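You operate a simulated robot arm through the tools that you are given. There is no shell and no other tool. Be economical: measure what you need, move in short steps, check, and stop when the job is done.

You run a simulated robot arm. Do the job below in one go: nothing can be reset, and whatever is moved stays where it is left.

## Task
Put the weight on the pale end of the stacking table. Then open the drawer of the winder bench, put the big weight from the inside of the winder drawer on the clamp end of the stacking table, then shut the drawer. Then pull the spanner drawer open. Keep to this order. Set down upright: weight.
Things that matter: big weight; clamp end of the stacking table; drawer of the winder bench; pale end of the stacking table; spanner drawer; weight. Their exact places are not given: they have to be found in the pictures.

The check looks at the end state, three seconds after you hand in, the way a careful person would. Anything else that was tipped, shoved, dropped, spilled or broken makes it a failure.

## Robot
A 6-joint arm with a two-finger gripper on a trunk, on a base that drives. Base frame: it is fixed to the floor where the robot stands at the start and does not move with it; the origin is under the middle of the robot, x ahead of it, y to its left, z up; the surface under the hand at the start is at about z = 780. Units: mm, rad, N and s.
With the tool pointing down near the work surface it reaches from about 240 to 480 mm from the robot's upright axis, wherever it stands. Its first joint turns from -2.007 to 2.007 rad. Places, roughly: big weight [250, 2250, 750]; clamp end of the stacking table [600, 100, 800]; drawer of the winder bench [400, 2400, 700]; pale end of the stacking table (36x18 cm) [460, 960, 780]; spanner drawer [1400, 5100, 700]. Payload 2.1 kg.
The TCP is the grasp point between the finger pads, 20 mm short of the fingertips. In the tool frame z runs along the fingers and y along their closing line. Largest opening 100 mm; the body of the gripper starts 63 mm behind the TCP.
Orientation is told as [roll, pitch, yaw] about the base's x, y, z axes, in that order, counted from this pose: with the fingers straight down and closing along the base's y, the tool's x points along the base's -x, its y along +y and its z along -z.

## Interface
- The arm moves only by the tool send_rows. Its arguments are lists of equal length, an entry for each row: "linear": the shift along the base's x, y, z in mm, a list of three; "rotation": the turn, a rotation vector about the base's x, y, z in rad, a list of three. In form: {"linear": [[x, y, z], ...], "rotation": [[rx, ry, rz], ...]}. A call has 1 to 20 rows; each row shifts and turns the commanded pose from where the row before left it. "grip" is the gripper command, from -1 (shut) to 1 (fully open), values between in proportion, set as the call begins (left out, the last holds). Rows are played at 5 a second. More than 50 mm and 0.15 rad between two rows, or a gripper value outside its range, and nothing of the call is played. A pose out of reach is approached as far as the arm can. The call stops where the force on the tool passes 40 N (or 10 N more than at its start, if that is more) or the arm is blocked; 0.2 s more then pass. Each finger travels about 153 mm/s and halts on what it meets, pressing with about 30 N; the grip force reading is that of the motor and also rises with nothing between the fingers. The clock runs only during rows and for 0.2 s after the last one: add rows that do not move to give the fingers time. The reply holds the time, the measured pose of the TCP, the force on the tool along the base axes, the opening and the grip force, in the units named above and with some noise, with the torque about the TCP (base axes, N m) and any sound that the robot's microphone picked up.
- Cameras (640 x 400 px; columns grow to the right, rows downward): "scene" is now at [16.7, 126.4, 1422.4]; the picture's right is [-0.18, -0.98, 0.00], its down [-0.74, 0.13, -0.66] and it looks along [0.65, -0.12, -0.75] (base axes); focal length 296 px, centre (320, 200). "wrist" rides on the gripper at [70, -19, -99] in the tool frame; the picture's right is [0.26, 0.97, 0.00], its down [-0.75, 0.20, -0.63] and it looks along [-0.61, 0.16, 0.78] (tool axes); focal length 230 px, centre (320, 200).
- capture(camera): a new picture of that camera. It takes no simulated time.
- slide_trunk(by): slides the trunk up (or, below 0, down) by that many mm; the arm and the scene camera ride with it, the base frame stays. It gives what a move gives, with no picture.
- base_move(legs): drives the robot by 1 to 6 legs, each [ahead, turn to the left] in mm and rad, along the robot's own axes; the way and the turn of a leg run together, so that a leg with both is an arc; at most 1500 mm and 3.142 rad a leg. The arm and the cameras ride along, it lands a little off, and it stops where it bumps. It gives what a move gives.
- turn_head(pan, tilt): turns the head with the scene camera to pan (to the left, within 2.705 rad either way) and tilt (down, from -0.506 to 1.204), counted from straight ahead of the robot. It gives what a move gives.
- probe_pixels(camera, pixels): there is no depth. For up to 12 entries [column, row, z] of the newest picture of that camera ("zoom" is the newest enlarged one), the place [x, y] in the base frame at which the ray of that pixel passes the height z, good to about 3 mm. It takes no simulated time.
- close_up(camera, box): a new picture of the part [left, top, right, bottom] of that camera's present view, enlarged. It takes no simulated time.
- finish_job(): hands the job in; it is judged then, once.

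Work in short steps. Measure before you move; look again where a grasp or a placing could have gone wrong, and mend it. You have 110 turns and 98 pictures in all, those below and enlarged ones among them. Open the gripper and draw the arm clear of the work before you hand the job in, unless the task says otherwise.

The tools are called after "Call:" as name(argument=value, ...) on one line, values as JSON. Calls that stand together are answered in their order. send_rows: Moves the arm, as the interface text tells. Its arguments: {"type":"object","properties":{"linear":{"type":"array"},"rotation":{"type":"array"},"grip":{"type":"number"}},"required":["linear","rotation"]} The other tools are called the same way: slide_trunk (by) slides the trunk up or down; base_move (legs) drives the base; turn_head (pan, tilt) turns the head that bears the scene camera; capture (camera) takes a picture; probe_pixels (camera, pixels) gives the place at which the rays of pixels pass given heights; close_up (camera, box) takes an enlarged picture of a part of a camera's view; finish_job () hands the job in.

At the start:

```text
time_s: 0.0
position: [382.1, -50.0, 1043.6]
tcp_rot: [0.001, 0.0, 0.0]
wrist_force: [0.2, -0.5, 0.0]
ft_torque: [-0.02, -0.01, -0.03]
finger_gap: 99.9
finger_force: 0.1
trunk travel left (down, up): [-634.0, 356.0]
robot x, y, heading: [-0.8, 1.8, -0.003]
head pan, tilt: [-0.176, 0.845]
```

scene: 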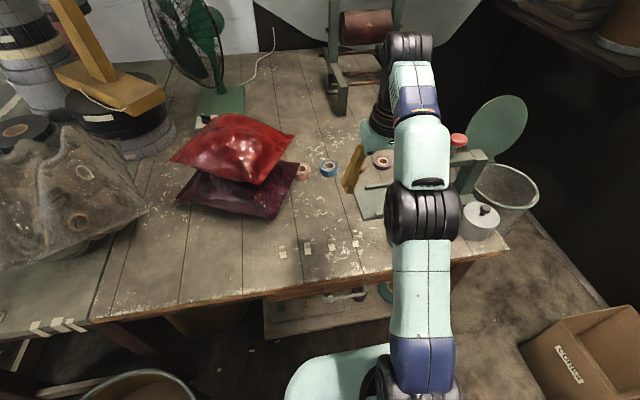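
wrist: 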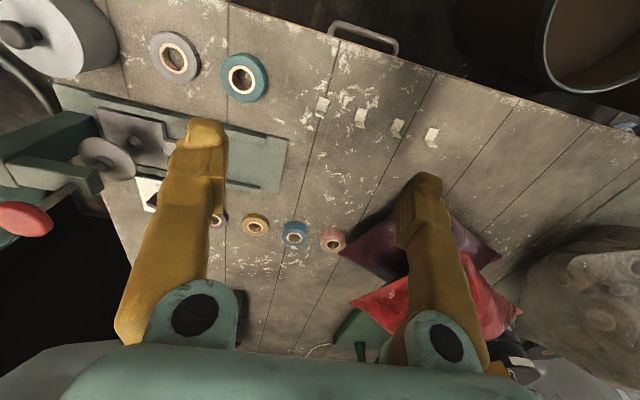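

The scene picture shows a grey cylinder with a knob at (481,222), probably the weight, on the near right edge of the table. I enlarge it and then look around.

Call:
close_up(camera="scene", box=[340, 100, 560, 280])

Call:
turn_head(pan=0.9, tilt=0.7)

Call:
capture(camera="scene")

Call:
turn_head(pan=1.6, tilt=0.5)

Call:
capture(camera="scene")

```text
2.22 times, centred on (450, 190) of scene
```

zoom: 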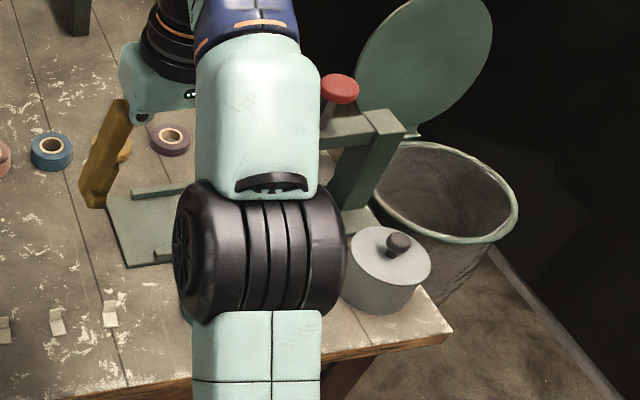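

```text
time_s: 1.3
position: [381.3, -49.9, 1044.4]
tcp_rot: [0.0, 0.001, 0.0]
wrist_force: [-0.2, -0.5, 0.3]
ft_torque: [0.01, -0.01, -0.02]
finger_gap: 100.1
finger_force: 0.1
trunk travel left (down, up): [-634.0, 356.0]
robot x, y, heading: [-0.5, 3.5, 0.002]
head pan, tilt: [0.901, 0.7]
```

```text
94 pictures are left
```

scene: 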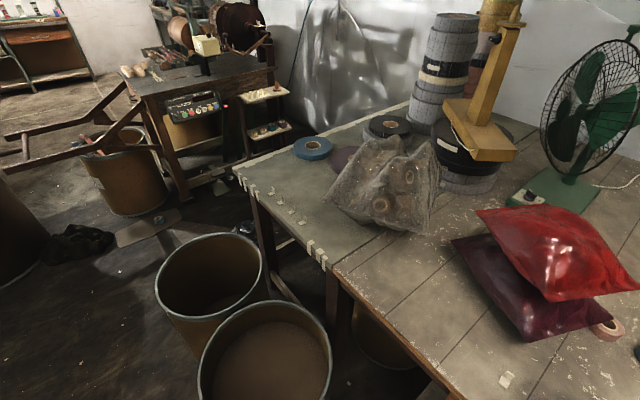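

```text
time_s: 2.4
position: [380.3, -49.6, 1044.4]
tcp_rot: [0.0, 0.0, -0.002]
wrist_force: [0.3, 0.2, 0.5]
ft_torque: [0.0, 0.02, -0.02]
finger_gap: 100.0
finger_force: 0.1
trunk travel left (down, up): [-634.0, 356.0]
robot x, y, heading: [-1.2, -0.4, 0.0]
head pan, tilt: [1.6, 0.499]
```

```text
93 pictures are left
```

scene: 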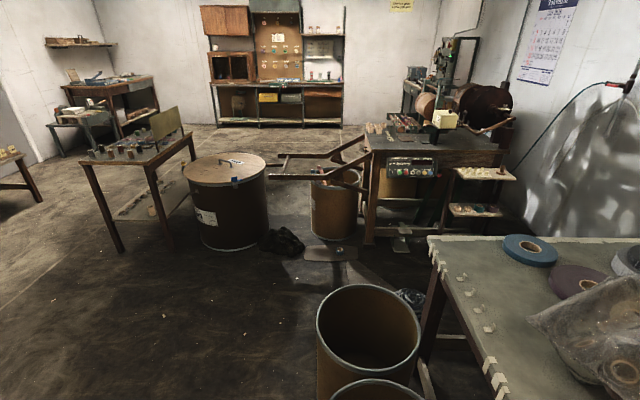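

The left part of the table (behind the tape marks) looks like the pale end; the winder bench is at (430,150). I enlarge the interesting areas.

Call:
close_up(camera="scene", box=[350, 70, 530, 260])

Call:
close_up(camera="scene", box=[180, 0, 460, 140])

Call:
turn_head(pan=1.1, tilt=0.8)

Call:
capture(camera="scene")

Call:
turn_head(pan=-0.3, tilt=0.9)

Call:
capture(camera="scene")

```text
2.11 times, centred on (440, 165) of scene
```

zoom: 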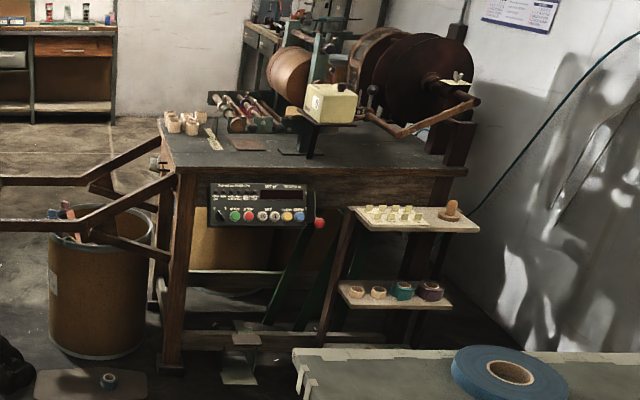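

```text
2.29 times, centred on (320, 70) of scene
```

zoom: 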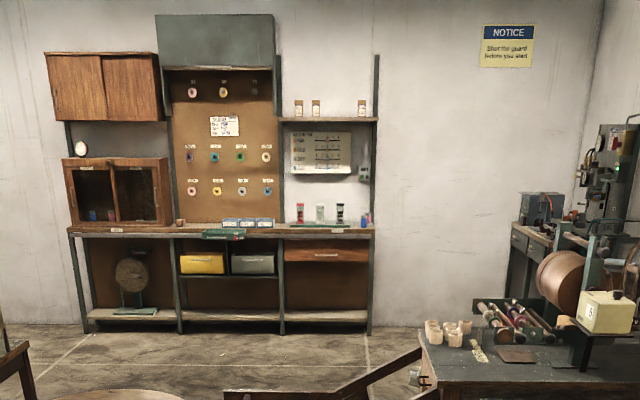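

```text
time_s: 3.3
position: [382.0, -50.0, 1044.0]
tcp_rot: [-0.001, -0.001, 0.0]
wrist_force: [0.1, -0.3, 0.8]
ft_torque: [0.01, 0.0, -0.02]
finger_gap: 99.7
finger_force: 0.0
trunk travel left (down, up): [-634.0, 356.0]
robot x, y, heading: [3.0, -4.5, 0.005]
head pan, tilt: [1.1, 0.799]
```

```text
90 pictures are left
```

scene: 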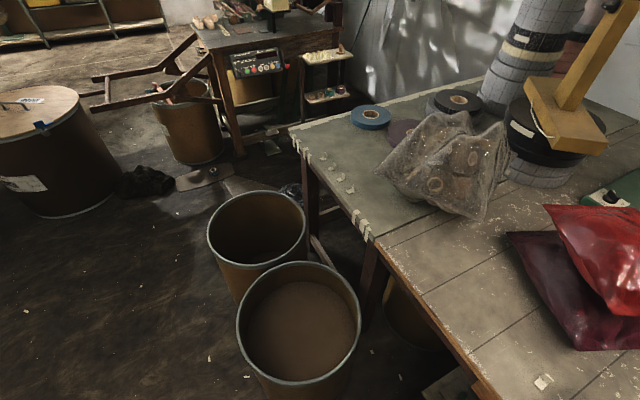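

```text
time_s: 4.8
position: [380.7, -50.6, 1044.7]
tcp_rot: [0.001, 0.0, 0.001]
wrist_force: [0.1, 0.5, 0.9]
ft_torque: [0.02, -0.01, 0.03]
finger_gap: 99.9
finger_force: 0.0
trunk travel left (down, up): [-634.0, 356.0]
robot x, y, heading: [-0.1, 0.0, -0.003]
head pan, tilt: [-0.3, 0.901]
```

```text
89 pictures are left
```

scene: 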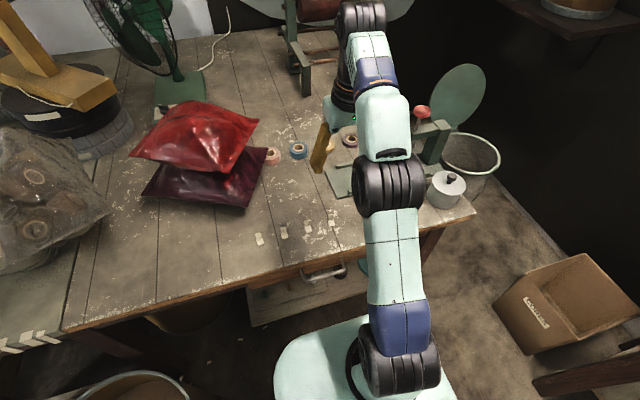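

The weight with its knob is at (447,190). I enlarge it and probe its knob and body.

Call:
close_up(camera="scene", box=[400, 150, 490, 230])

Call:
probe_pixels(camera="scene", pixels=[[450, 178, 860], [450, 178, 850], [446, 205, 780], [449, 188, 840], [476, 214, 780], [322, 270, 760]])

Call:
close_up(camera="wrist", box=[0, 0, 160, 100])

```text
5.00 times, centred on (445, 190) of scene
```

zoom: 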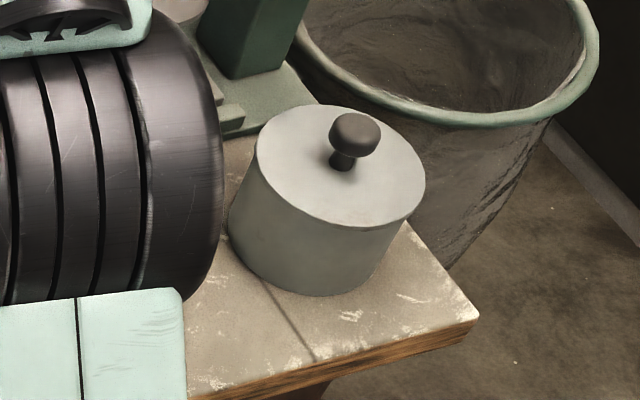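

```text
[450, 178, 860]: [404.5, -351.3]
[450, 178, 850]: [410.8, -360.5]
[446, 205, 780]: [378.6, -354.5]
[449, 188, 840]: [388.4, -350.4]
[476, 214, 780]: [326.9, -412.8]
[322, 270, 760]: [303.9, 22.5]
```

```text
4.00 times, centred on (80, 50) of wrist
```

zoom: 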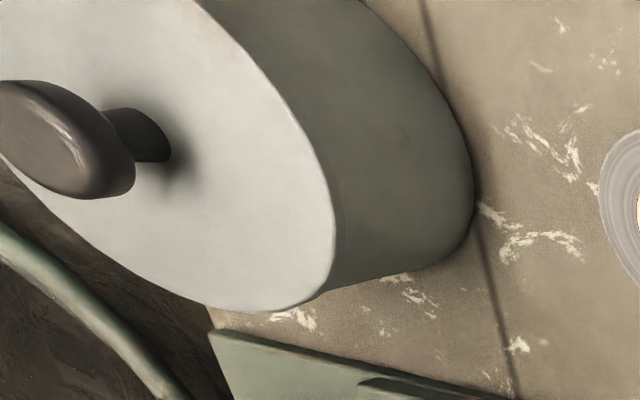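

I triangulate with both cameras: top centre of the lid and knob in scene and wrist pixels.

Call:
probe_pixels(camera="scene", pixels=[[449, 183.4, 840], [449, 183.4, 860], [449, 183.4, 880], [432.2, 180, 860], [466.2, 187, 860], [442, 209, 780], [452.4, 175, 880], [452.4, 175, 900]])

Call:
probe_pixels(camera="wrist", pixels=[[38, 37, 840], [38, 37, 860], [38, 37, 880], [15, 34, 880], [15, 34, 900], [118, 50, 780]])

```text
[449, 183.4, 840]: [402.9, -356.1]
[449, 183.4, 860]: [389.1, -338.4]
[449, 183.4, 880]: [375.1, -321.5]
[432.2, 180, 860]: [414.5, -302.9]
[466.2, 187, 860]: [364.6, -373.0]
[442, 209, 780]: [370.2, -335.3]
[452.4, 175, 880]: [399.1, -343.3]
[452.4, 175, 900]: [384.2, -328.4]
```

```text
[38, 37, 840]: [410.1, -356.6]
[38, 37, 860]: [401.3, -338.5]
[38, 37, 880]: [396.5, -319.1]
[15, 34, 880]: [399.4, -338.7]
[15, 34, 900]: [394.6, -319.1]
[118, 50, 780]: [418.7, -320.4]
```

Weight centre ≈ (405,-355), top ≈ 840, knob above: out of reach from here. I look to the right for driving room and to the left to measure the barrels and pale end.

Call:
turn_head(pan=-1.2, tilt=0.9)

Call:
capture(camera="scene")

Call:
probe_pixels(camera="scene", pixels=[[320, 100, 0], [320, 200, 0], [320, 300, 0], [100, 200, 0], [200, 300, 0]])

Call:
turn_head(pan=1.1, tilt=0.8)

Call:
capture(camera="scene")

Call:
probe_pixels(camera="scene", pixels=[[290, 127, 780], [372, 240, 780], [330, 185, 780], [470, 82, 780], [400, 180, 780], [300, 160, 780], [238, 330, 600], [359, 330, 600], [208, 235, 600], [308, 235, 600], [255, 190, 600], [480, 395, 780]])

Call:
close_up(camera="scene", box=[270, 80, 470, 260])

```text
time_s: 6.0
position: [382.1, -49.4, 1045.5]
tcp_rot: [0.0, -0.001, 0.0]
wrist_force: [0.3, 0.1, 0.7]
ft_torque: [0.01, 0.0, -0.01]
finger_gap: 100.0
finger_force: 0.1
trunk travel left (down, up): [-634.0, 356.0]
robot x, y, heading: [2.3, 1.1, -0.004]
head pan, tilt: [-1.201, 0.901]
```

```text
86 pictures are left
```

scene: 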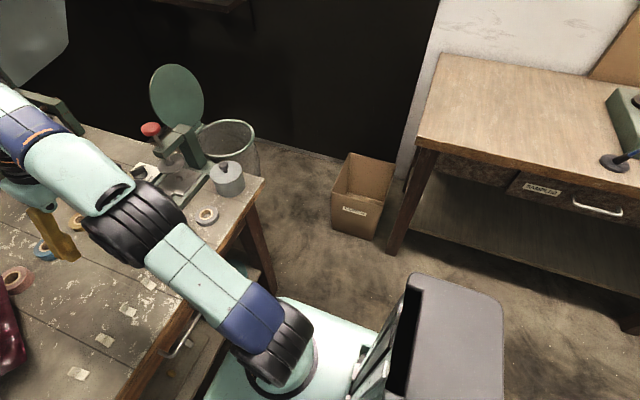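

```text
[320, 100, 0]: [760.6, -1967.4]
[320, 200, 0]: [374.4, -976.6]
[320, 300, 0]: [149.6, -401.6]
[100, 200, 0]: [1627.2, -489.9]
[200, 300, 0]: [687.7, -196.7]
```

```text
time_s: 8.2
position: [381.2, -49.7, 1044.1]
tcp_rot: [0.001, 0.0, 0.001]
wrist_force: [0.5, 0.3, -0.7]
ft_torque: [0.06, 0.01, -0.02]
finger_gap: 99.7
finger_force: 0.1
trunk travel left (down, up): [-634.0, 356.0]
robot x, y, heading: [-0.6, 3.3, -0.001]
head pan, tilt: [1.1, 0.799]
```

```text
85 pictures are left
```

scene: 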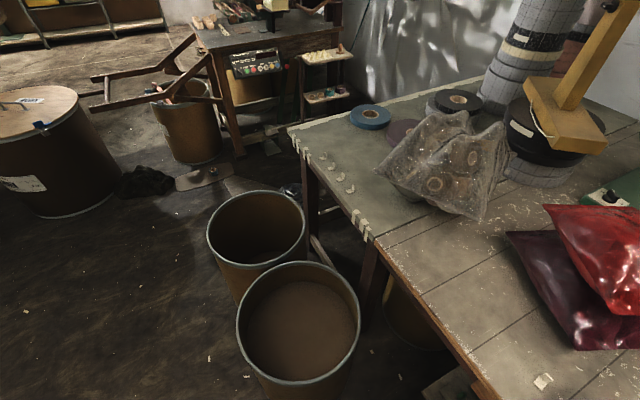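

```text
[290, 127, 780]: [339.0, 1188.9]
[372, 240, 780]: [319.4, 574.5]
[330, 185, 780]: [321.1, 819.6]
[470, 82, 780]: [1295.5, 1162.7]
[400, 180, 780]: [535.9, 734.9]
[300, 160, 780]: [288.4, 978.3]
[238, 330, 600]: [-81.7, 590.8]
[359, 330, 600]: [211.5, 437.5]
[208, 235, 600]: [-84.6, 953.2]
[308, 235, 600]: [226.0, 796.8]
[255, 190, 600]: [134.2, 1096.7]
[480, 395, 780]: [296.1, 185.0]
```

```text
2.22 times, centred on (370, 170) of scene
```

zoom: 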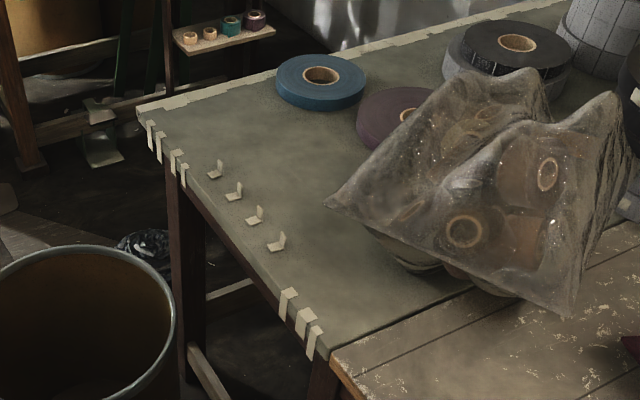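

The barrels stand at about (65,515) and (70,880), so I avoid turning near them. I back out, then do an S curve to end about 210 mm further right with the same heading.

Call:
base_move(legs=[[-430, 0], [250, -0.9], [250, 0.9]])

Call:
turn_head(pan=-0.3, tilt=0.9)

Call:
capture(camera="scene")

Call:
capture(camera="wrist")

```text
time_s: 15.4
position: [384.1, -262.0, 1044.7]
tcp_rot: [-0.001, 0.0, -0.006]
wrist_force: [0.5, 0.0, 0.0]
ft_torque: [-0.01, 0.01, 0.01]
finger_gap: 99.9
finger_force: 0.0
trunk travel left (down, up): [-634.0, 356.0]
robot x, y, heading: [4.2, -209.8, -0.01]
head pan, tilt: [1.1, 0.799]
```

```text
time_s: 17.0
position: [383.6, -262.7, 1044.8]
tcp_rot: [0.0, 0.0, -0.005]
wrist_force: [-0.2, 0.0, -0.7]
ft_torque: [-0.02, -0.02, 0.02]
finger_gap: 100.0
finger_force: 0.1
trunk travel left (down, up): [-634.0, 356.0]
robot x, y, heading: [2.6, -214.3, -0.008]
head pan, tilt: [-0.3, 0.901]
```

```text
83 pictures are left
```

scene: 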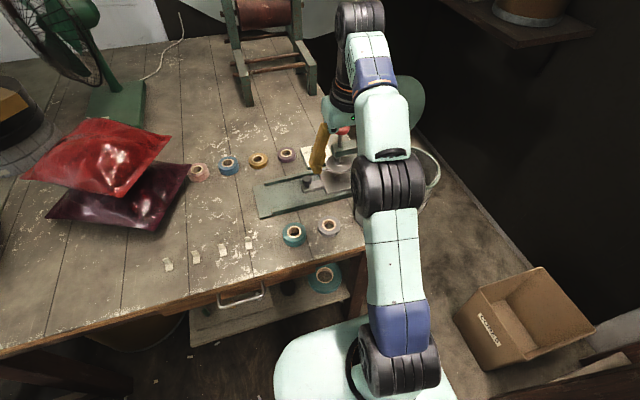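

```text
82 pictures are left
```

wrist: 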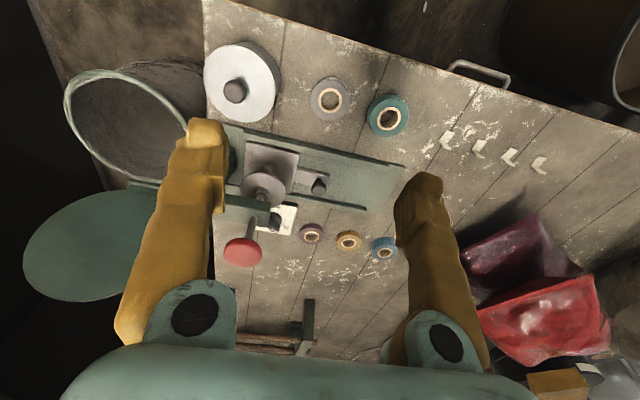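

The weight is now clearly visible in the wrist view at (243,82). I enlarge and probe at the top height.

Call:
close_up(camera="wrist", box=[195, 35, 295, 130])

Call:
probe_pixels(camera="wrist", pixels=[[239, 87, 840], [234, 90, 870], [208, 80, 840], [279, 85, 840], [323, 187, 780], [400, 180, 780], [300, 130, 780], [243, 250, 930], [243, 250, 960]])

```text
4.21 times, centred on (245, 82) of wrist
```

zoom: 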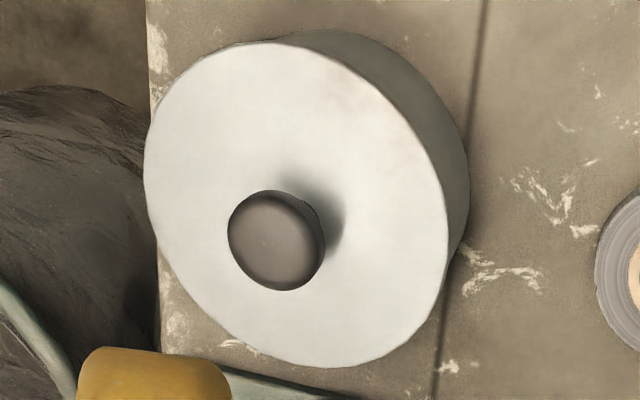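

```text
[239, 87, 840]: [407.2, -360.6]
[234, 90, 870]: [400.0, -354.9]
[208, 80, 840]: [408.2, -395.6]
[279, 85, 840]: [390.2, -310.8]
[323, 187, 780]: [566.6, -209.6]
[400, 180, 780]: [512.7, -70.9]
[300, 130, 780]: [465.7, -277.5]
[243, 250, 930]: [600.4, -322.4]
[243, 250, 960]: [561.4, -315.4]
```

Weight centre ≈ (401,-357), knob top ≈ 870. I move above it, then check from the scene and wrist.

Call:
send_rows(linear=[[6, -32, 0], [6, -32, 0], [6, -31, -45], [0, 0, -45], [0, 0, 0]], rotation=[[0, 0, 0], [0, 0, 0], [0, 0, 0], [0, 0, 0], [0, 0, 0]], grip=0.4)

Call:
capture(camera="wrist")

Call:
turn_head(pan=-0.35, tilt=0.8)

Call:
close_up(camera="scene", box=[260, 120, 440, 240])

```text
refused: row 3 steps farther than a row can; nothing moved
```

```text
80 pictures are left
```

wrist: 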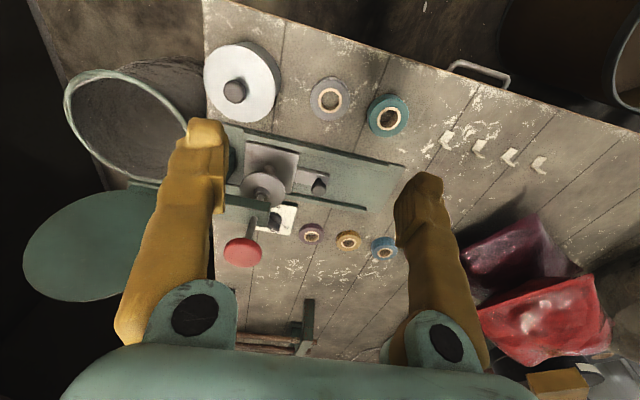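

```text
time_s: 17.6
position: [383.5, -262.4, 1045.0]
tcp_rot: [0.001, 0.0, -0.005]
wrist_force: [0.3, 0.2, -0.1]
ft_torque: [-0.02, -0.01, -0.02]
finger_gap: 100.1
finger_force: 0.1
trunk travel left (down, up): [-634.0, 356.0]
robot x, y, heading: [2.5, -213.6, -0.003]
head pan, tilt: [-0.351, 0.799]
```

```text
3.33 times, centred on (350, 180) of scene
```

zoom: 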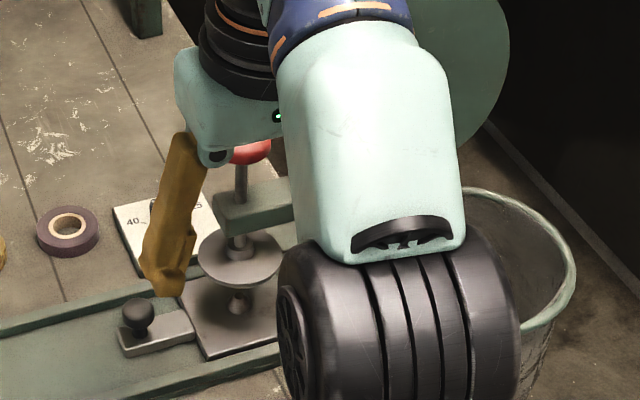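

A row was too long, so nothing moved. I send it again with shorter steps.

Call:
send_rows(linear=[[6, -32, 0], [6, -32, 0], [6, -31, -25], [0, 0, -35], [0, 0, -35], [0, 0, 0]], rotation=[[0, 0, 0], [0, 0, 0], [0, 0, 0], [0, 0, 0], [0, 0, 0], [0, 0, 0]], grip=0.4)

Call:
capture(camera="wrist")

```text
time_s: 19.0
position: [387.7, -353.0, 939.9]
tcp_rot: [0.002, 0.0, -0.003]
wrist_force: [0.0, -0.5, 0.4]
ft_torque: [0.02, 0.04, -0.01]
finger_gap: 70.1
finger_force: 0.1
out of reach, approached as far as the arm can: row 1, 2
trunk travel left (down, up): [-634.0, 356.0]
robot x, y, heading: [1.6, -213.5, -0.005]
head pan, tilt: [-0.351, 0.799]
```

```text
78 pictures are left
```

wrist: 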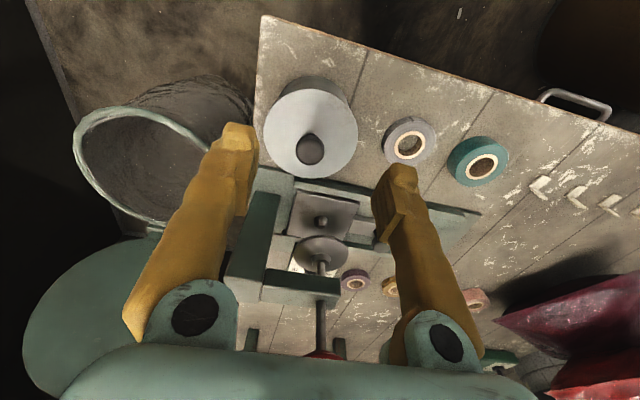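

The knob shows at (311,149), lid at (311,134). I measure them from this nearer view.

Call:
probe_pixels(camera="wrist", pixels=[[311, 149, 870], [311, 149, 860], [311, 134, 840], [264, 133, 840], [358, 135, 840], [311, 178, 840], [311, 92, 840], [305, 300, 900]])

```text
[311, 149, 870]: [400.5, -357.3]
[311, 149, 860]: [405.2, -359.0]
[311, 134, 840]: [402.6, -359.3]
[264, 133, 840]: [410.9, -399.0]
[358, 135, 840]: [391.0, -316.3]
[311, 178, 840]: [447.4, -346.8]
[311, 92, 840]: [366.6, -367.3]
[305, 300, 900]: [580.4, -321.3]
```

Target knob centre (402,-358). I descend to about z = 864.

Call:
send_rows(linear=[[14, -5, 0], [0, 0, -30], [0, 0, -25], [0, 0, -12], [0, 0, -8], [0, 0, 0]], rotation=[[0, 0, 0], [0, 0, 0], [0, 0, 0], [0, 0, 0], [0, 0, 0], [0, 0, 0]])

Call:
capture(camera="wrist")

```text
time_s: 20.4
position: [402.5, -359.1, 866.6]
tcp_rot: [0.001, 0.001, -0.003]
wrist_force: [-0.2, -0.4, -0.5]
ft_torque: [-0.01, -0.02, -0.01]
finger_gap: 70.4
finger_force: 0.2
trunk travel left (down, up): [-634.0, 356.0]
robot x, y, heading: [4.7, -212.0, -0.005]
head pan, tilt: [-0.351, 0.799]
```

```text
77 pictures are left
```

wrist: 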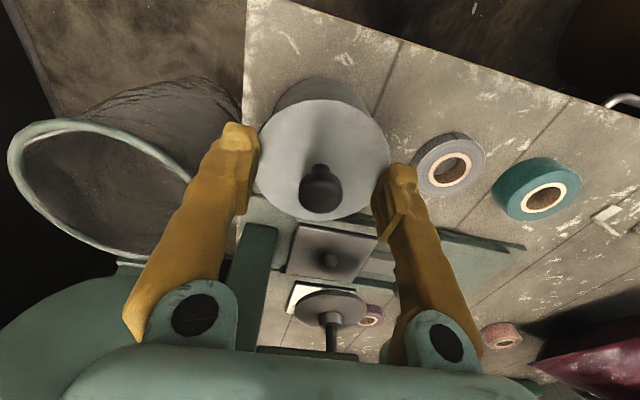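

The knob at (321,187) matches the projected TCP (320,189). I lower 3 mm and close.

Call:
send_rows(linear=[[0, 0, -3], [0, 0, 0], [0, 0, 0], [0, 0, 0]], rotation=[[0, 0, 0], [0, 0, 0], [0, 0, 0], [0, 0, 0]])

Call:
send_rows(linear=[[0, 0, 0], [0, 0, 0], [0, 0, 0], [0, 0, 0], [0, 0, 0]], rotation=[[0, 0, 0], [0, 0, 0], [0, 0, 0], [0, 0, 0], [0, 0, 0]], grip=-1)

Call:
send_rows(linear=[[0, 0, 5], [0, 0, 15], [0, 0, 20], [0, 0, 0]], rotation=[[0, 0, 0], [0, 0, 0], [0, 0, 0], [0, 0, 0]])

Call:
capture(camera="wrist")

```text
time_s: 21.4
position: [401.8, -357.8, 863.9]
tcp_rot: [0.0, 0.0, -0.007]
wrist_force: [0.5, 0.5, 0.0]
ft_torque: [-0.02, -0.02, -0.03]
finger_gap: 70.0
finger_force: 0.0
trunk travel left (down, up): [-634.0, 356.0]
robot x, y, heading: [3.7, -213.5, -0.004]
head pan, tilt: [-0.351, 0.799]
```

```text
time_s: 22.6
position: [400.8, -357.0, 863.9]
tcp_rot: [0.0, 0.001, -0.004]
wrist_force: [0.5, 0.9, -0.2]
ft_torque: [0.02, 0.01, 0.01]
finger_gap: 13.6
finger_force: 29.8
trunk travel left (down, up): [-634.0, 356.0]
robot x, y, heading: [1.9, -214.5, -0.009]
head pan, tilt: [-0.351, 0.799]
heard: snap
```

```text
time_s: 23.6
position: [402.5, -357.7, 903.5]
tcp_rot: [-0.002, 0.0, -0.005]
wrist_force: [0.2, 0.1, -0.3]
ft_torque: [-0.01, -0.01, 0.03]
finger_gap: 13.7
finger_force: 29.9
trunk travel left (down, up): [-634.0, 356.0]
robot x, y, heading: [2.0, -209.4, -0.004]
head pan, tilt: [-0.351, 0.799]
```

```text
76 pictures are left
```

wrist: 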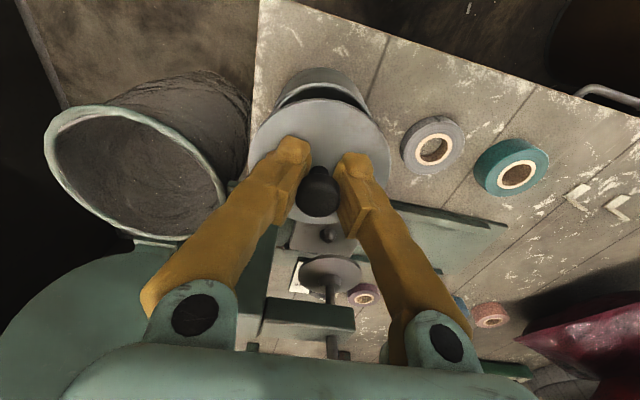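

A snap was heard and the lid seems to have risen off a tin (no load felt), so this may be a canister rather than the weight. I look closely before anything else.

Call:
close_up(camera="wrist", box=[230, 50, 410, 230])

Call:
close_up(camera="scene", box=[280, 130, 480, 280])

```text
2.22 times, centred on (320, 140) of wrist
```

zoom: 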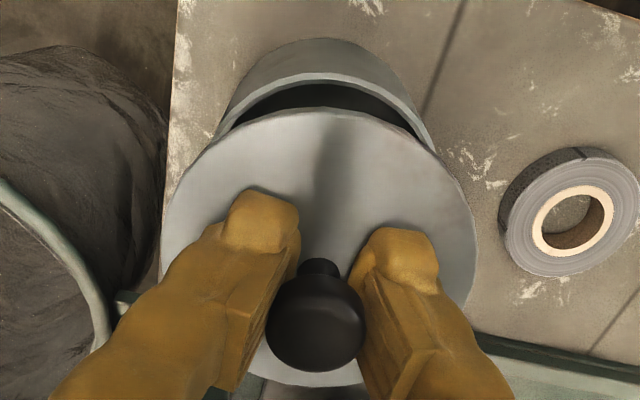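

```text
2.67 times, centred on (380, 205) of scene
```

zoom: 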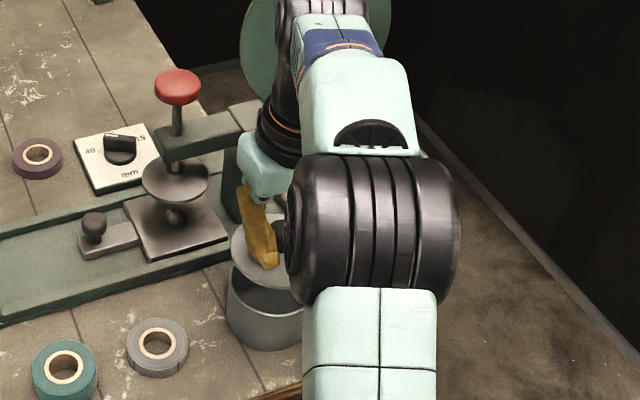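

It is a lidded pot, and the weight may be inside. I raise the lid and swing aside to look in.

Call:
send_rows(linear=[[0, 0, 35], [0, 0, 35], [0, 0, 35], [-10, 40, 0], [-10, 40, 0], [-10, 40, 0], [0, 40, 0], [0, 0, 0]], rotation=[[0, 0, 0], [0, 0, 0], [0, 0, 0], [0, 0, 0], [0, 0, 0], [0, 0, 0], [0, 0, 0], [0, 0, 0]])

Call:
capture(camera="scene")

Call:
capture(camera="wrist")

```text
time_s: 25.4
position: [359.7, -192.4, 1000.8]
tcp_rot: [0.0, 0.002, -0.005]
wrist_force: [0.1, -0.4, -0.4]
ft_torque: [0.01, 0.03, -0.02]
finger_gap: 13.6
finger_force: 30.0
out of reach, approached as far as the arm can: row 3
trunk travel left (down, up): [-634.0, 356.0]
robot x, y, heading: [3.5, -211.6, -0.006]
head pan, tilt: [-0.351, 0.799]
```

```text
73 pictures are left
```

scene: 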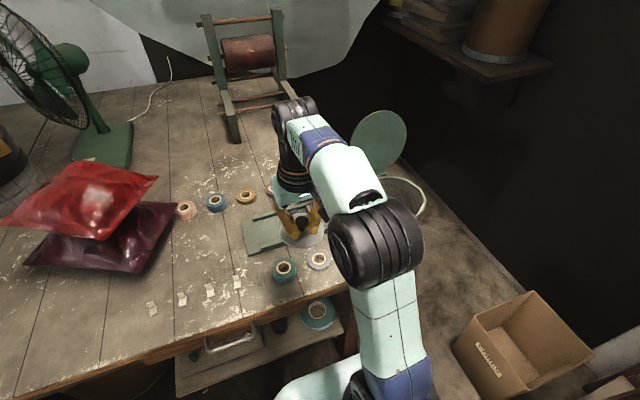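

```text
72 pictures are left
```

wrist: 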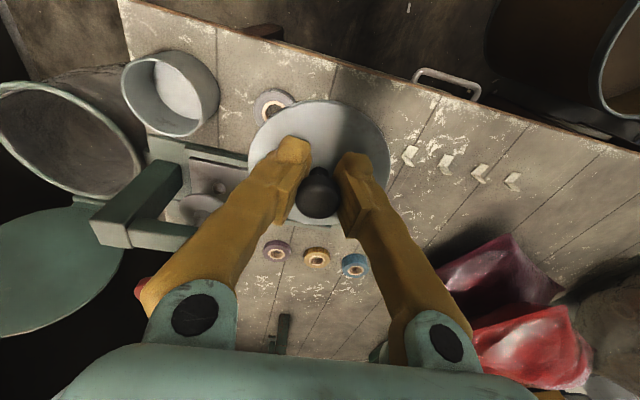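

I enlarge the pot interior at (170,92) and scan the table.

Call:
close_up(camera="wrist", box=[110, 40, 230, 140])

Call:
probe_pixels(camera="wrist", pixels=[[170, 95, 840], [180, 70, 780]])

```text
4.00 times, centred on (170, 90) of wrist
```

zoom: 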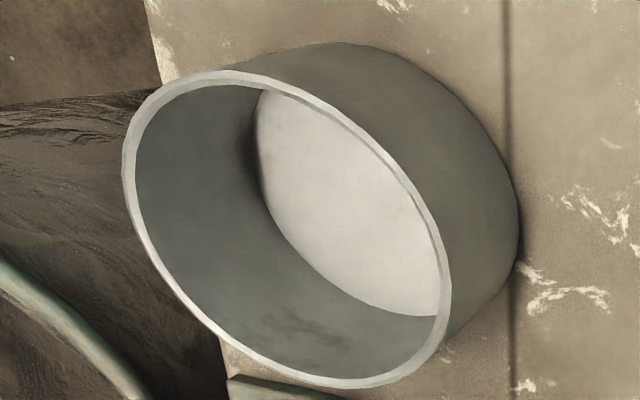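

```text
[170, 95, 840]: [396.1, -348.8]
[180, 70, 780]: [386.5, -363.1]
```

The pot seems empty from this side. I swing the arm further left so that the head camera can look into it.

Call:
send_rows(linear=[[-10, 45, 0], [-10, 45, 0], [-10, 45, 0], [-10, 45, 0], [-20, 40, 0], [-20, 40, 0], [0, 0, 0]], rotation=[[0, 0, 0], [0, 0, 0], [0, 0, 0], [0, 0, 0], [0, 0, 0], [0, 0, 0], [0, 0, 0]])

Call:
capture(camera="scene")

Call:
close_up(camera="scene", box=[270, 160, 450, 290])

```text
time_s: 27.0
position: [279.9, 66.7, 1000.2]
tcp_rot: [0.0, -0.001, -0.005]
wrist_force: [-0.3, -0.1, 0.0]
ft_torque: [0.03, 0.02, 0.03]
finger_gap: 13.2
finger_force: 29.7
trunk travel left (down, up): [-634.0, 356.0]
robot x, y, heading: [3.1, -210.2, -0.006]
head pan, tilt: [-0.351, 0.799]
```

```text
70 pictures are left
```

scene: 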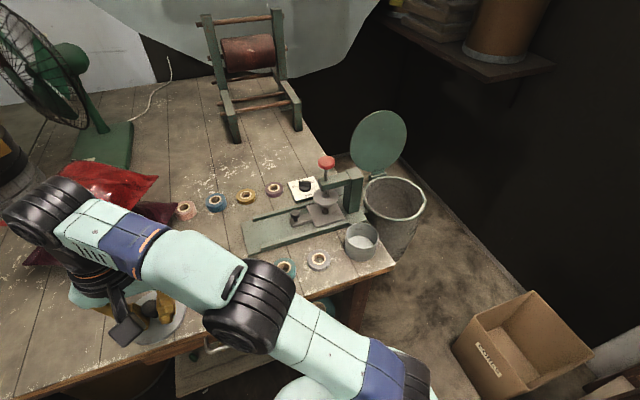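

```text
3.08 times, centred on (360, 225) of scene
```

zoom: 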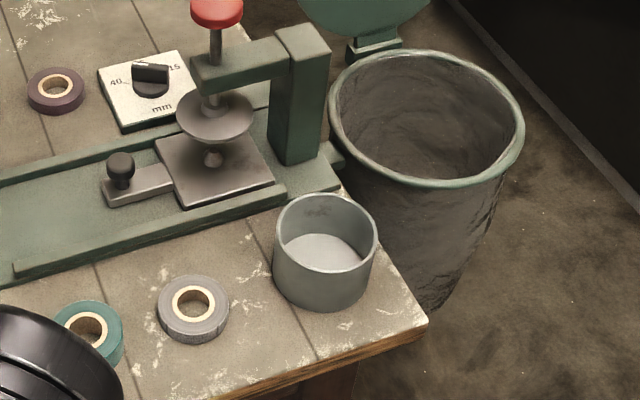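

The pot is empty and stands where it was, so I retrace the way and set the lid back on it.

Call:
send_rows(linear=[[20, -40, 0], [20, -40, 0], [10, -45, 0], [10, -45, 0], [10, -45, 0], [10, -45, 0], [12, -41, 0], [10, -41, -20], [10, -41, -20], [10, -41, -20], [0, 0, 0]], rotation=[[0, 0, 0], [0, 0, 0], [0, 0, 0], [0, 0, 0], [0, 0, 0], [0, 0, 0], [0, 0, 0], [0, 0, 0], [0, 0, 0], [0, 0, 0], [0, 0, 0]])

```text
time_s: 29.4
position: [401.3, -356.7, 939.8]
tcp_rot: [0.0, 0.0, -0.004]
wrist_force: [-0.1, 0.5, -0.6]
ft_torque: [0.0, -0.01, -0.01]
finger_gap: 12.7
finger_force: 30.0
trunk travel left (down, up): [-634.0, 356.0]
robot x, y, heading: [2.2, -215.0, -0.004]
head pan, tilt: [-0.351, 0.799]
```

Above the pot; I lower to the original grasp height of 864.

Call:
send_rows(linear=[[0, -1, -30], [0, 0, -25], [0, 0, -12], [0, 0, -5], [0, 0, -4], [0, 0, 0]], rotation=[[0, 0, 0], [0, 0, 0], [0, 0, 0], [0, 0, 0], [0, 0, 0], [0, 0, 0]])

Call:
capture(camera="wrist")

```text
time_s: 30.8
position: [400.9, -356.6, 865.6]
tcp_rot: [-0.001, -0.005, -0.004]
wrist_force: [2.0, 0.8, 14.4]
ft_torque: [-0.23, -0.33, 0.06]
finger_gap: 13.1
finger_force: 29.6
trunk travel left (down, up): [-634.0, 356.0]
robot x, y, heading: [6.1, -211.0, -0.005]
head pan, tilt: [-0.351, 0.799]
```

```text
68 pictures are left
```

wrist: 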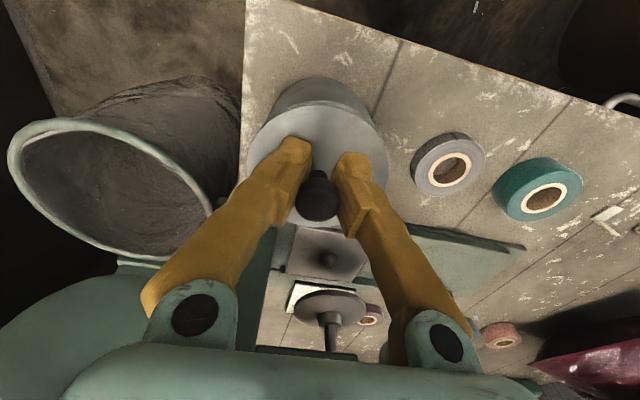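

Contact at 14 N. I zoom in to see whether the lid sits true.

Call:
close_up(camera="wrist", box=[220, 60, 420, 240])

Call:
close_up(camera="scene", box=[300, 160, 420, 280])

```text
2.22 times, centred on (320, 150) of wrist
```

zoom: 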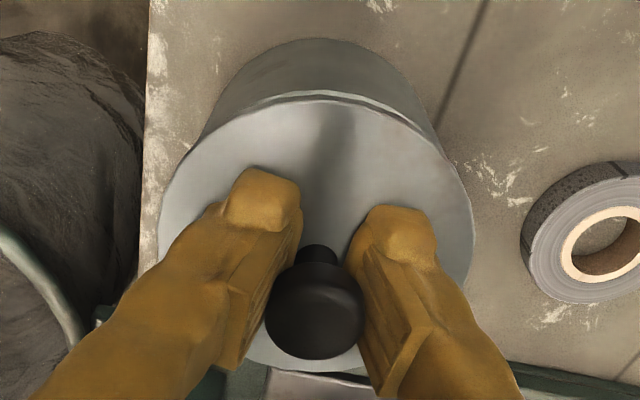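

```text
3.33 times, centred on (360, 220) of scene
```

zoom: 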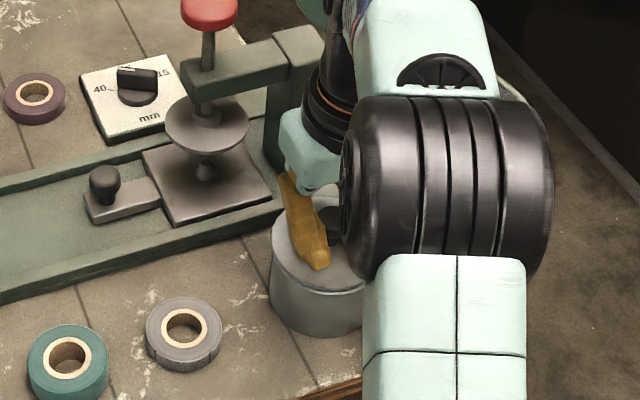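

A sliver of rim shows on the near side and the torque says contact is at the far right, so the lid is a few mm too far (+x,-y). I lift, shift (-3,+2), and lower.

Call:
send_rows(linear=[[0, 0, 12], [-3, 2, 0], [0, 0, 0], [0, 0, -5], [0, 0, -5], [0, 0, -2], [0, 0, 0]], rotation=[[0, 0, 0], [0, 0, 0], [0, 0, 0], [0, 0, 0], [0, 0, 0], [0, 0, 0], [0, 0, 0]])

Call:
close_up(camera="wrist", box=[220, 60, 420, 240])

```text
time_s: 32.4
position: [398.4, -355.5, 864.8]
tcp_rot: [-0.002, -0.004, -0.003]
wrist_force: [3.8, 0.5, 13.5]
ft_torque: [0.01, 0.32, 0.02]
finger_gap: 12.8
finger_force: 30.0
trunk travel left (down, up): [-634.0, 356.0]
robot x, y, heading: [5.7, -214.8, -0.005]
head pan, tilt: [-0.351, 0.799]
```

```text
2.22 times, centred on (320, 150) of wrist
```

zoom: 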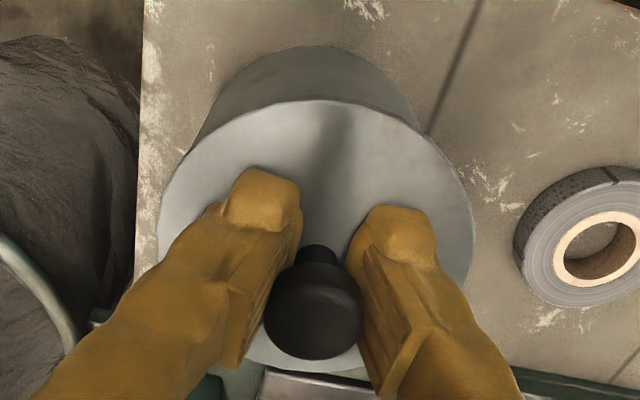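

The lid looks flush now. I release and rise to check.

Call:
send_rows(linear=[[1, 0, 2], [0, 0, 0], [0, 0, 0], [0, 0, 0]], rotation=[[0, 0, 0], [0, 0, 0], [0, 0, 0], [0, 0, 0]], grip=0.3)

Call:
send_rows(linear=[[0, 0, 35], [0, 0, 40], [0, 30, 30], [-10, 40, 0], [-10, 45, 0], [-10, 45, 0], [-10, 45, 0], [-10, 45, 0], [-10, 45, 0], [-20, 45, 0], [-20, 45, 0], [0, 0, 0]], rotation=[[0, 0, 0], [0, 0, 0], [0, 0, 0], [0, 0, 0], [0, 0, 0], [0, 0, 0], [0, 0, 0], [0, 0, 0], [0, 0, 0], [0, 0, 0], [0, 0, 0], [0, 0, 0]])

Call:
close_up(camera="scene", box=[300, 160, 420, 280])

```text
time_s: 33.4
position: [397.3, -355.5, 867.5]
tcp_rot: [0.001, -0.003, -0.005]
wrist_force: [-3.4, -3.4, 17.0]
ft_torque: [0.57, 0.08, 0.11]
finger_gap: 63.2
finger_force: 0.1
trunk travel left (down, up): [-634.0, 356.0]
robot x, y, heading: [4.0, -213.0, -0.001]
head pan, tilt: [-0.351, 0.799]
```

```text
time_s: 36.0
position: [299.1, 28.8, 971.3]
tcp_rot: [0.0, -0.001, -0.005]
wrist_force: [-0.9, 0.4, 0.9]
ft_torque: [0.03, 0.03, 0.0]
finger_gap: 64.9
finger_force: 0.0
trunk travel left (down, up): [-634.0, 356.0]
robot x, y, heading: [4.1, -217.2, -0.006]
head pan, tilt: [-0.351, 0.799]
```

```text
3.33 times, centred on (360, 220) of scene
```

zoom: 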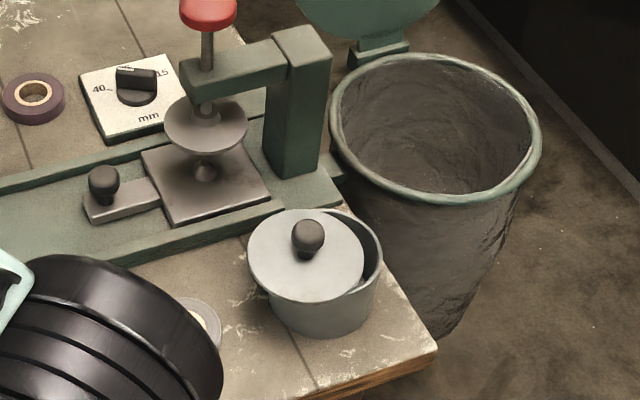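

Opening dragged the lid off centre: fingertips were touching it. I go back above, regrasp higher, and recentre it.

Call:
send_rows(linear=[[20, -45, 0], [10, -45, 0], [10, -45, 0], [10, -45, 0], [10, -45, 0], [10, -45, 0], [10, -45, 0], [4, -45, 0], [0, -14, 0], [0, 0, -31], [0, 0, 0]], rotation=[[0, 0, 0], [0, 0, 0], [0, 0, 0], [0, 0, 0], [0, 0, 0], [0, 0, 0], [0, 0, 0], [0, 0, 0], [0, 0, 0], [0, 0, 0], [0, 0, 0]])

Call:
capture(camera="wrist")

Call:
close_up(camera="wrist", box=[240, 60, 400, 200])

```text
time_s: 38.4
position: [383.8, -345.5, 939.8]
tcp_rot: [0.0, 0.0, -0.002]
wrist_force: [0.2, 0.6, 0.2]
ft_torque: [0.01, 0.02, 0.01]
finger_gap: 65.1
finger_force: 0.2
trunk travel left (down, up): [-634.0, 356.0]
robot x, y, heading: [5.0, -212.5, -0.007]
head pan, tilt: [-0.351, 0.799]
```

```text
63 pictures are left
```

wrist: 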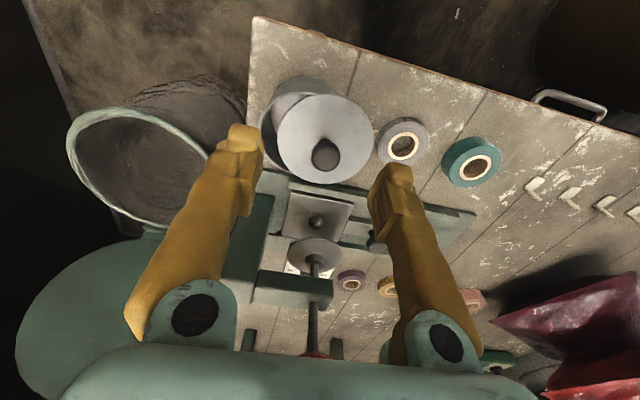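

```text
2.86 times, centred on (320, 130) of wrist
```

zoom: 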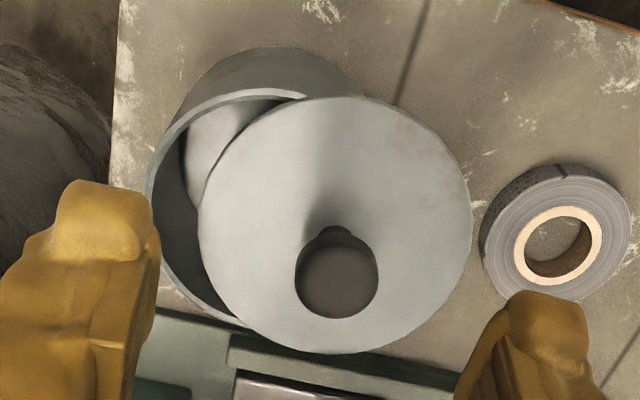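

I probe the knob, lid centre and estimated rim centre.

Call:
probe_pixels(camera="zoom", pixels=[[337, 278, 870], [335, 224, 842], [279, 212, 838], [145, 200, 838], [255, 88, 838], [197, 222, 842], [472, 225, 842], [335, 95, 842], [335, 352, 842]])

```text
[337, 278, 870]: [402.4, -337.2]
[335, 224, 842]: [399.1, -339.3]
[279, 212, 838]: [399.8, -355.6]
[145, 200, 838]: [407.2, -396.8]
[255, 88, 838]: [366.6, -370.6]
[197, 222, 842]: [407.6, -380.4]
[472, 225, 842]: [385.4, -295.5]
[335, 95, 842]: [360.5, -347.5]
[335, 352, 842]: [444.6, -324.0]
```

Lid centre ≈ (401,-338), pot centre ≈ (401,-357.5). I grasp the knob stem at z ≈ 869, lift 10 mm, shift -20 in y and lower gently.

Call:
send_rows(linear=[[17, 8, 0], [0, 0, -35], [0, 0, -25], [0, 0, -11], [0, 0, 0]], rotation=[[0, 0, 0], [0, 0, 0], [0, 0, 0], [0, 0, 0], [0, 0, 0]])

Call:
send_rows(linear=[[0, 0, 0], [0, 0, 0], [0, 0, 0], [0, 0, 0]], rotation=[[0, 0, 0], [0, 0, 0], [0, 0, 0], [0, 0, 0]], grip=-1)

Call:
send_rows(linear=[[0, 0, 6], [0, 0, 6], [0, -10, 0], [0, -10, 0], [0, 0, 0]], rotation=[[0, 0, 0], [0, 0, 0], [0, 0, 0], [0, 0, 0], [0, 0, 0]])

Call:
close_up(camera="wrist", box=[220, 60, 420, 240])

```text
time_s: 39.6
position: [400.2, -336.4, 868.0]
tcp_rot: [-0.002, -0.001, -0.006]
wrist_force: [-0.4, -0.7, -0.6]
ft_torque: [0.0, -0.02, 0.01]
finger_gap: 65.2
finger_force: 0.2
trunk travel left (down, up): [-634.0, 356.0]
robot x, y, heading: [3.1, -213.2, -0.006]
head pan, tilt: [-0.351, 0.799]
```

```text
time_s: 40.6
position: [401.1, -336.1, 869.6]
tcp_rot: [-0.001, 0.001, -0.006]
wrist_force: [0.0, 0.9, 0.1]
ft_torque: [-0.02, -0.01, -0.01]
finger_gap: 14.5
finger_force: 29.7
trunk travel left (down, up): [-634.0, 356.0]
robot x, y, heading: [3.1, -210.8, -0.007]
head pan, tilt: [-0.351, 0.799]
```

```text
time_s: 41.8
position: [400.8, -356.0, 881.1]
tcp_rot: [0.0, 0.0, -0.006]
wrist_force: [0.8, -0.1, 0.4]
ft_torque: [-0.04, 0.0, -0.04]
finger_gap: 14.7
finger_force: 30.1
trunk travel left (down, up): [-634.0, 356.0]
robot x, y, heading: [3.3, -212.7, -0.003]
head pan, tilt: [-0.351, 0.799]
```

```text
2.22 times, centred on (320, 150) of wrist
```

zoom: 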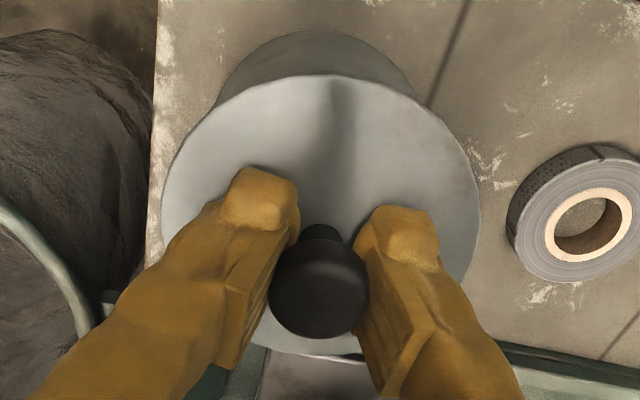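

The lid hangs above the pot. I lower in small steps.

Call:
send_rows(linear=[[0, -1, -6], [0, 0, -4], [0, 0, -1], [0, 0, 0]], rotation=[[0, 0, 0], [0, 0, 0], [0, 0, 0], [0, 0, 0]])

Call:
close_up(camera="wrist", box=[220, 60, 420, 240])

```text
time_s: 42.8
position: [401.4, -356.7, 870.6]
tcp_rot: [-0.001, 0.001, -0.006]
wrist_force: [0.8, -0.2, 0.2]
ft_torque: [-0.02, 0.0, 0.04]
finger_gap: 14.2
finger_force: 30.0
trunk travel left (down, up): [-634.0, 356.0]
robot x, y, heading: [3.9, -209.3, -0.006]
head pan, tilt: [-0.351, 0.799]
```

```text
2.22 times, centred on (320, 150) of wrist
```

zoom: 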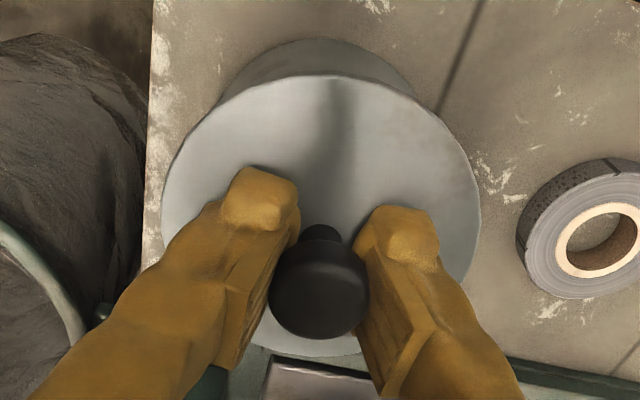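

I probe the lid's edge and the pot's base to compare centres.

Call:
probe_pixels(camera="zoom", pixels=[[330, 75, 842], [330, 75, 846], [162, 210, 842], [480, 210, 842], [315, 38, 780], [318, 357, 842], [260, 48, 780], [370, 48, 780]])

```text
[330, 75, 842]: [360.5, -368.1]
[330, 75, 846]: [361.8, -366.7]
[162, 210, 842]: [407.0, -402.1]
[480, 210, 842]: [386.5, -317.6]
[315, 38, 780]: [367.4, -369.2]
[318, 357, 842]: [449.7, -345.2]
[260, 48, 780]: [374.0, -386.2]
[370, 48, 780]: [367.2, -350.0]
```

Compared with the undisturbed lid, it now sits about 3 mm towards -x. I shift +3 x, +1 y while hanging and lower until light contact.

Call:
send_rows(linear=[[3, 1, 1], [0, 0, 0], [0, 0, -2], [0, 0, -1], [0, 0, 0]], rotation=[[0, 0, 0], [0, 0, 0], [0, 0, 0], [0, 0, 0], [0, 0, 0]])

Call:
send_rows(linear=[[0, 0, -1], [0, 0, 0]], rotation=[[0, 0, 0], [0, 0, 0]])

Call:
close_up(camera="wrist", box=[220, 60, 420, 240])

```text
time_s: 44.0
position: [402.9, -356.4, 868.3]
tcp_rot: [0.0, 0.001, -0.005]
wrist_force: [-0.2, -0.1, -0.8]
ft_torque: [-0.03, -0.01, 0.0]
finger_gap: 13.9
finger_force: 29.6
trunk travel left (down, up): [-634.0, 356.0]
robot x, y, heading: [0.5, -209.9, -0.003]
head pan, tilt: [-0.351, 0.799]
```

```text
time_s: 44.6
position: [403.6, -357.2, 868.0]
tcp_rot: [0.002, -0.002, -0.003]
wrist_force: [1.0, -1.0, 3.9]
ft_torque: [-0.12, 0.1, 0.04]
finger_gap: 14.0
finger_force: 29.8
trunk travel left (down, up): [-634.0, 356.0]
robot x, y, heading: [1.0, -213.0, -0.004]
head pan, tilt: [-0.351, 0.799]
```

```text
2.22 times, centred on (320, 150) of wrist
```

zoom: 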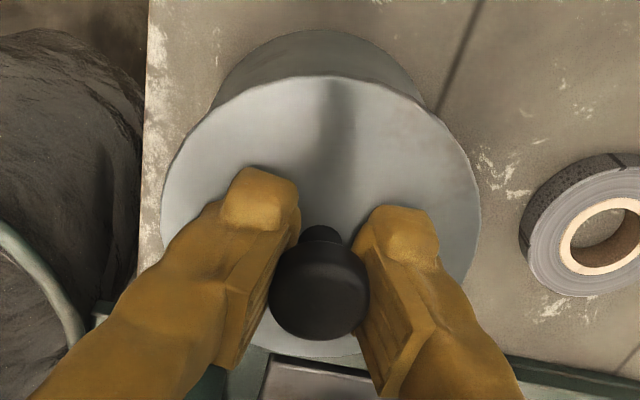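

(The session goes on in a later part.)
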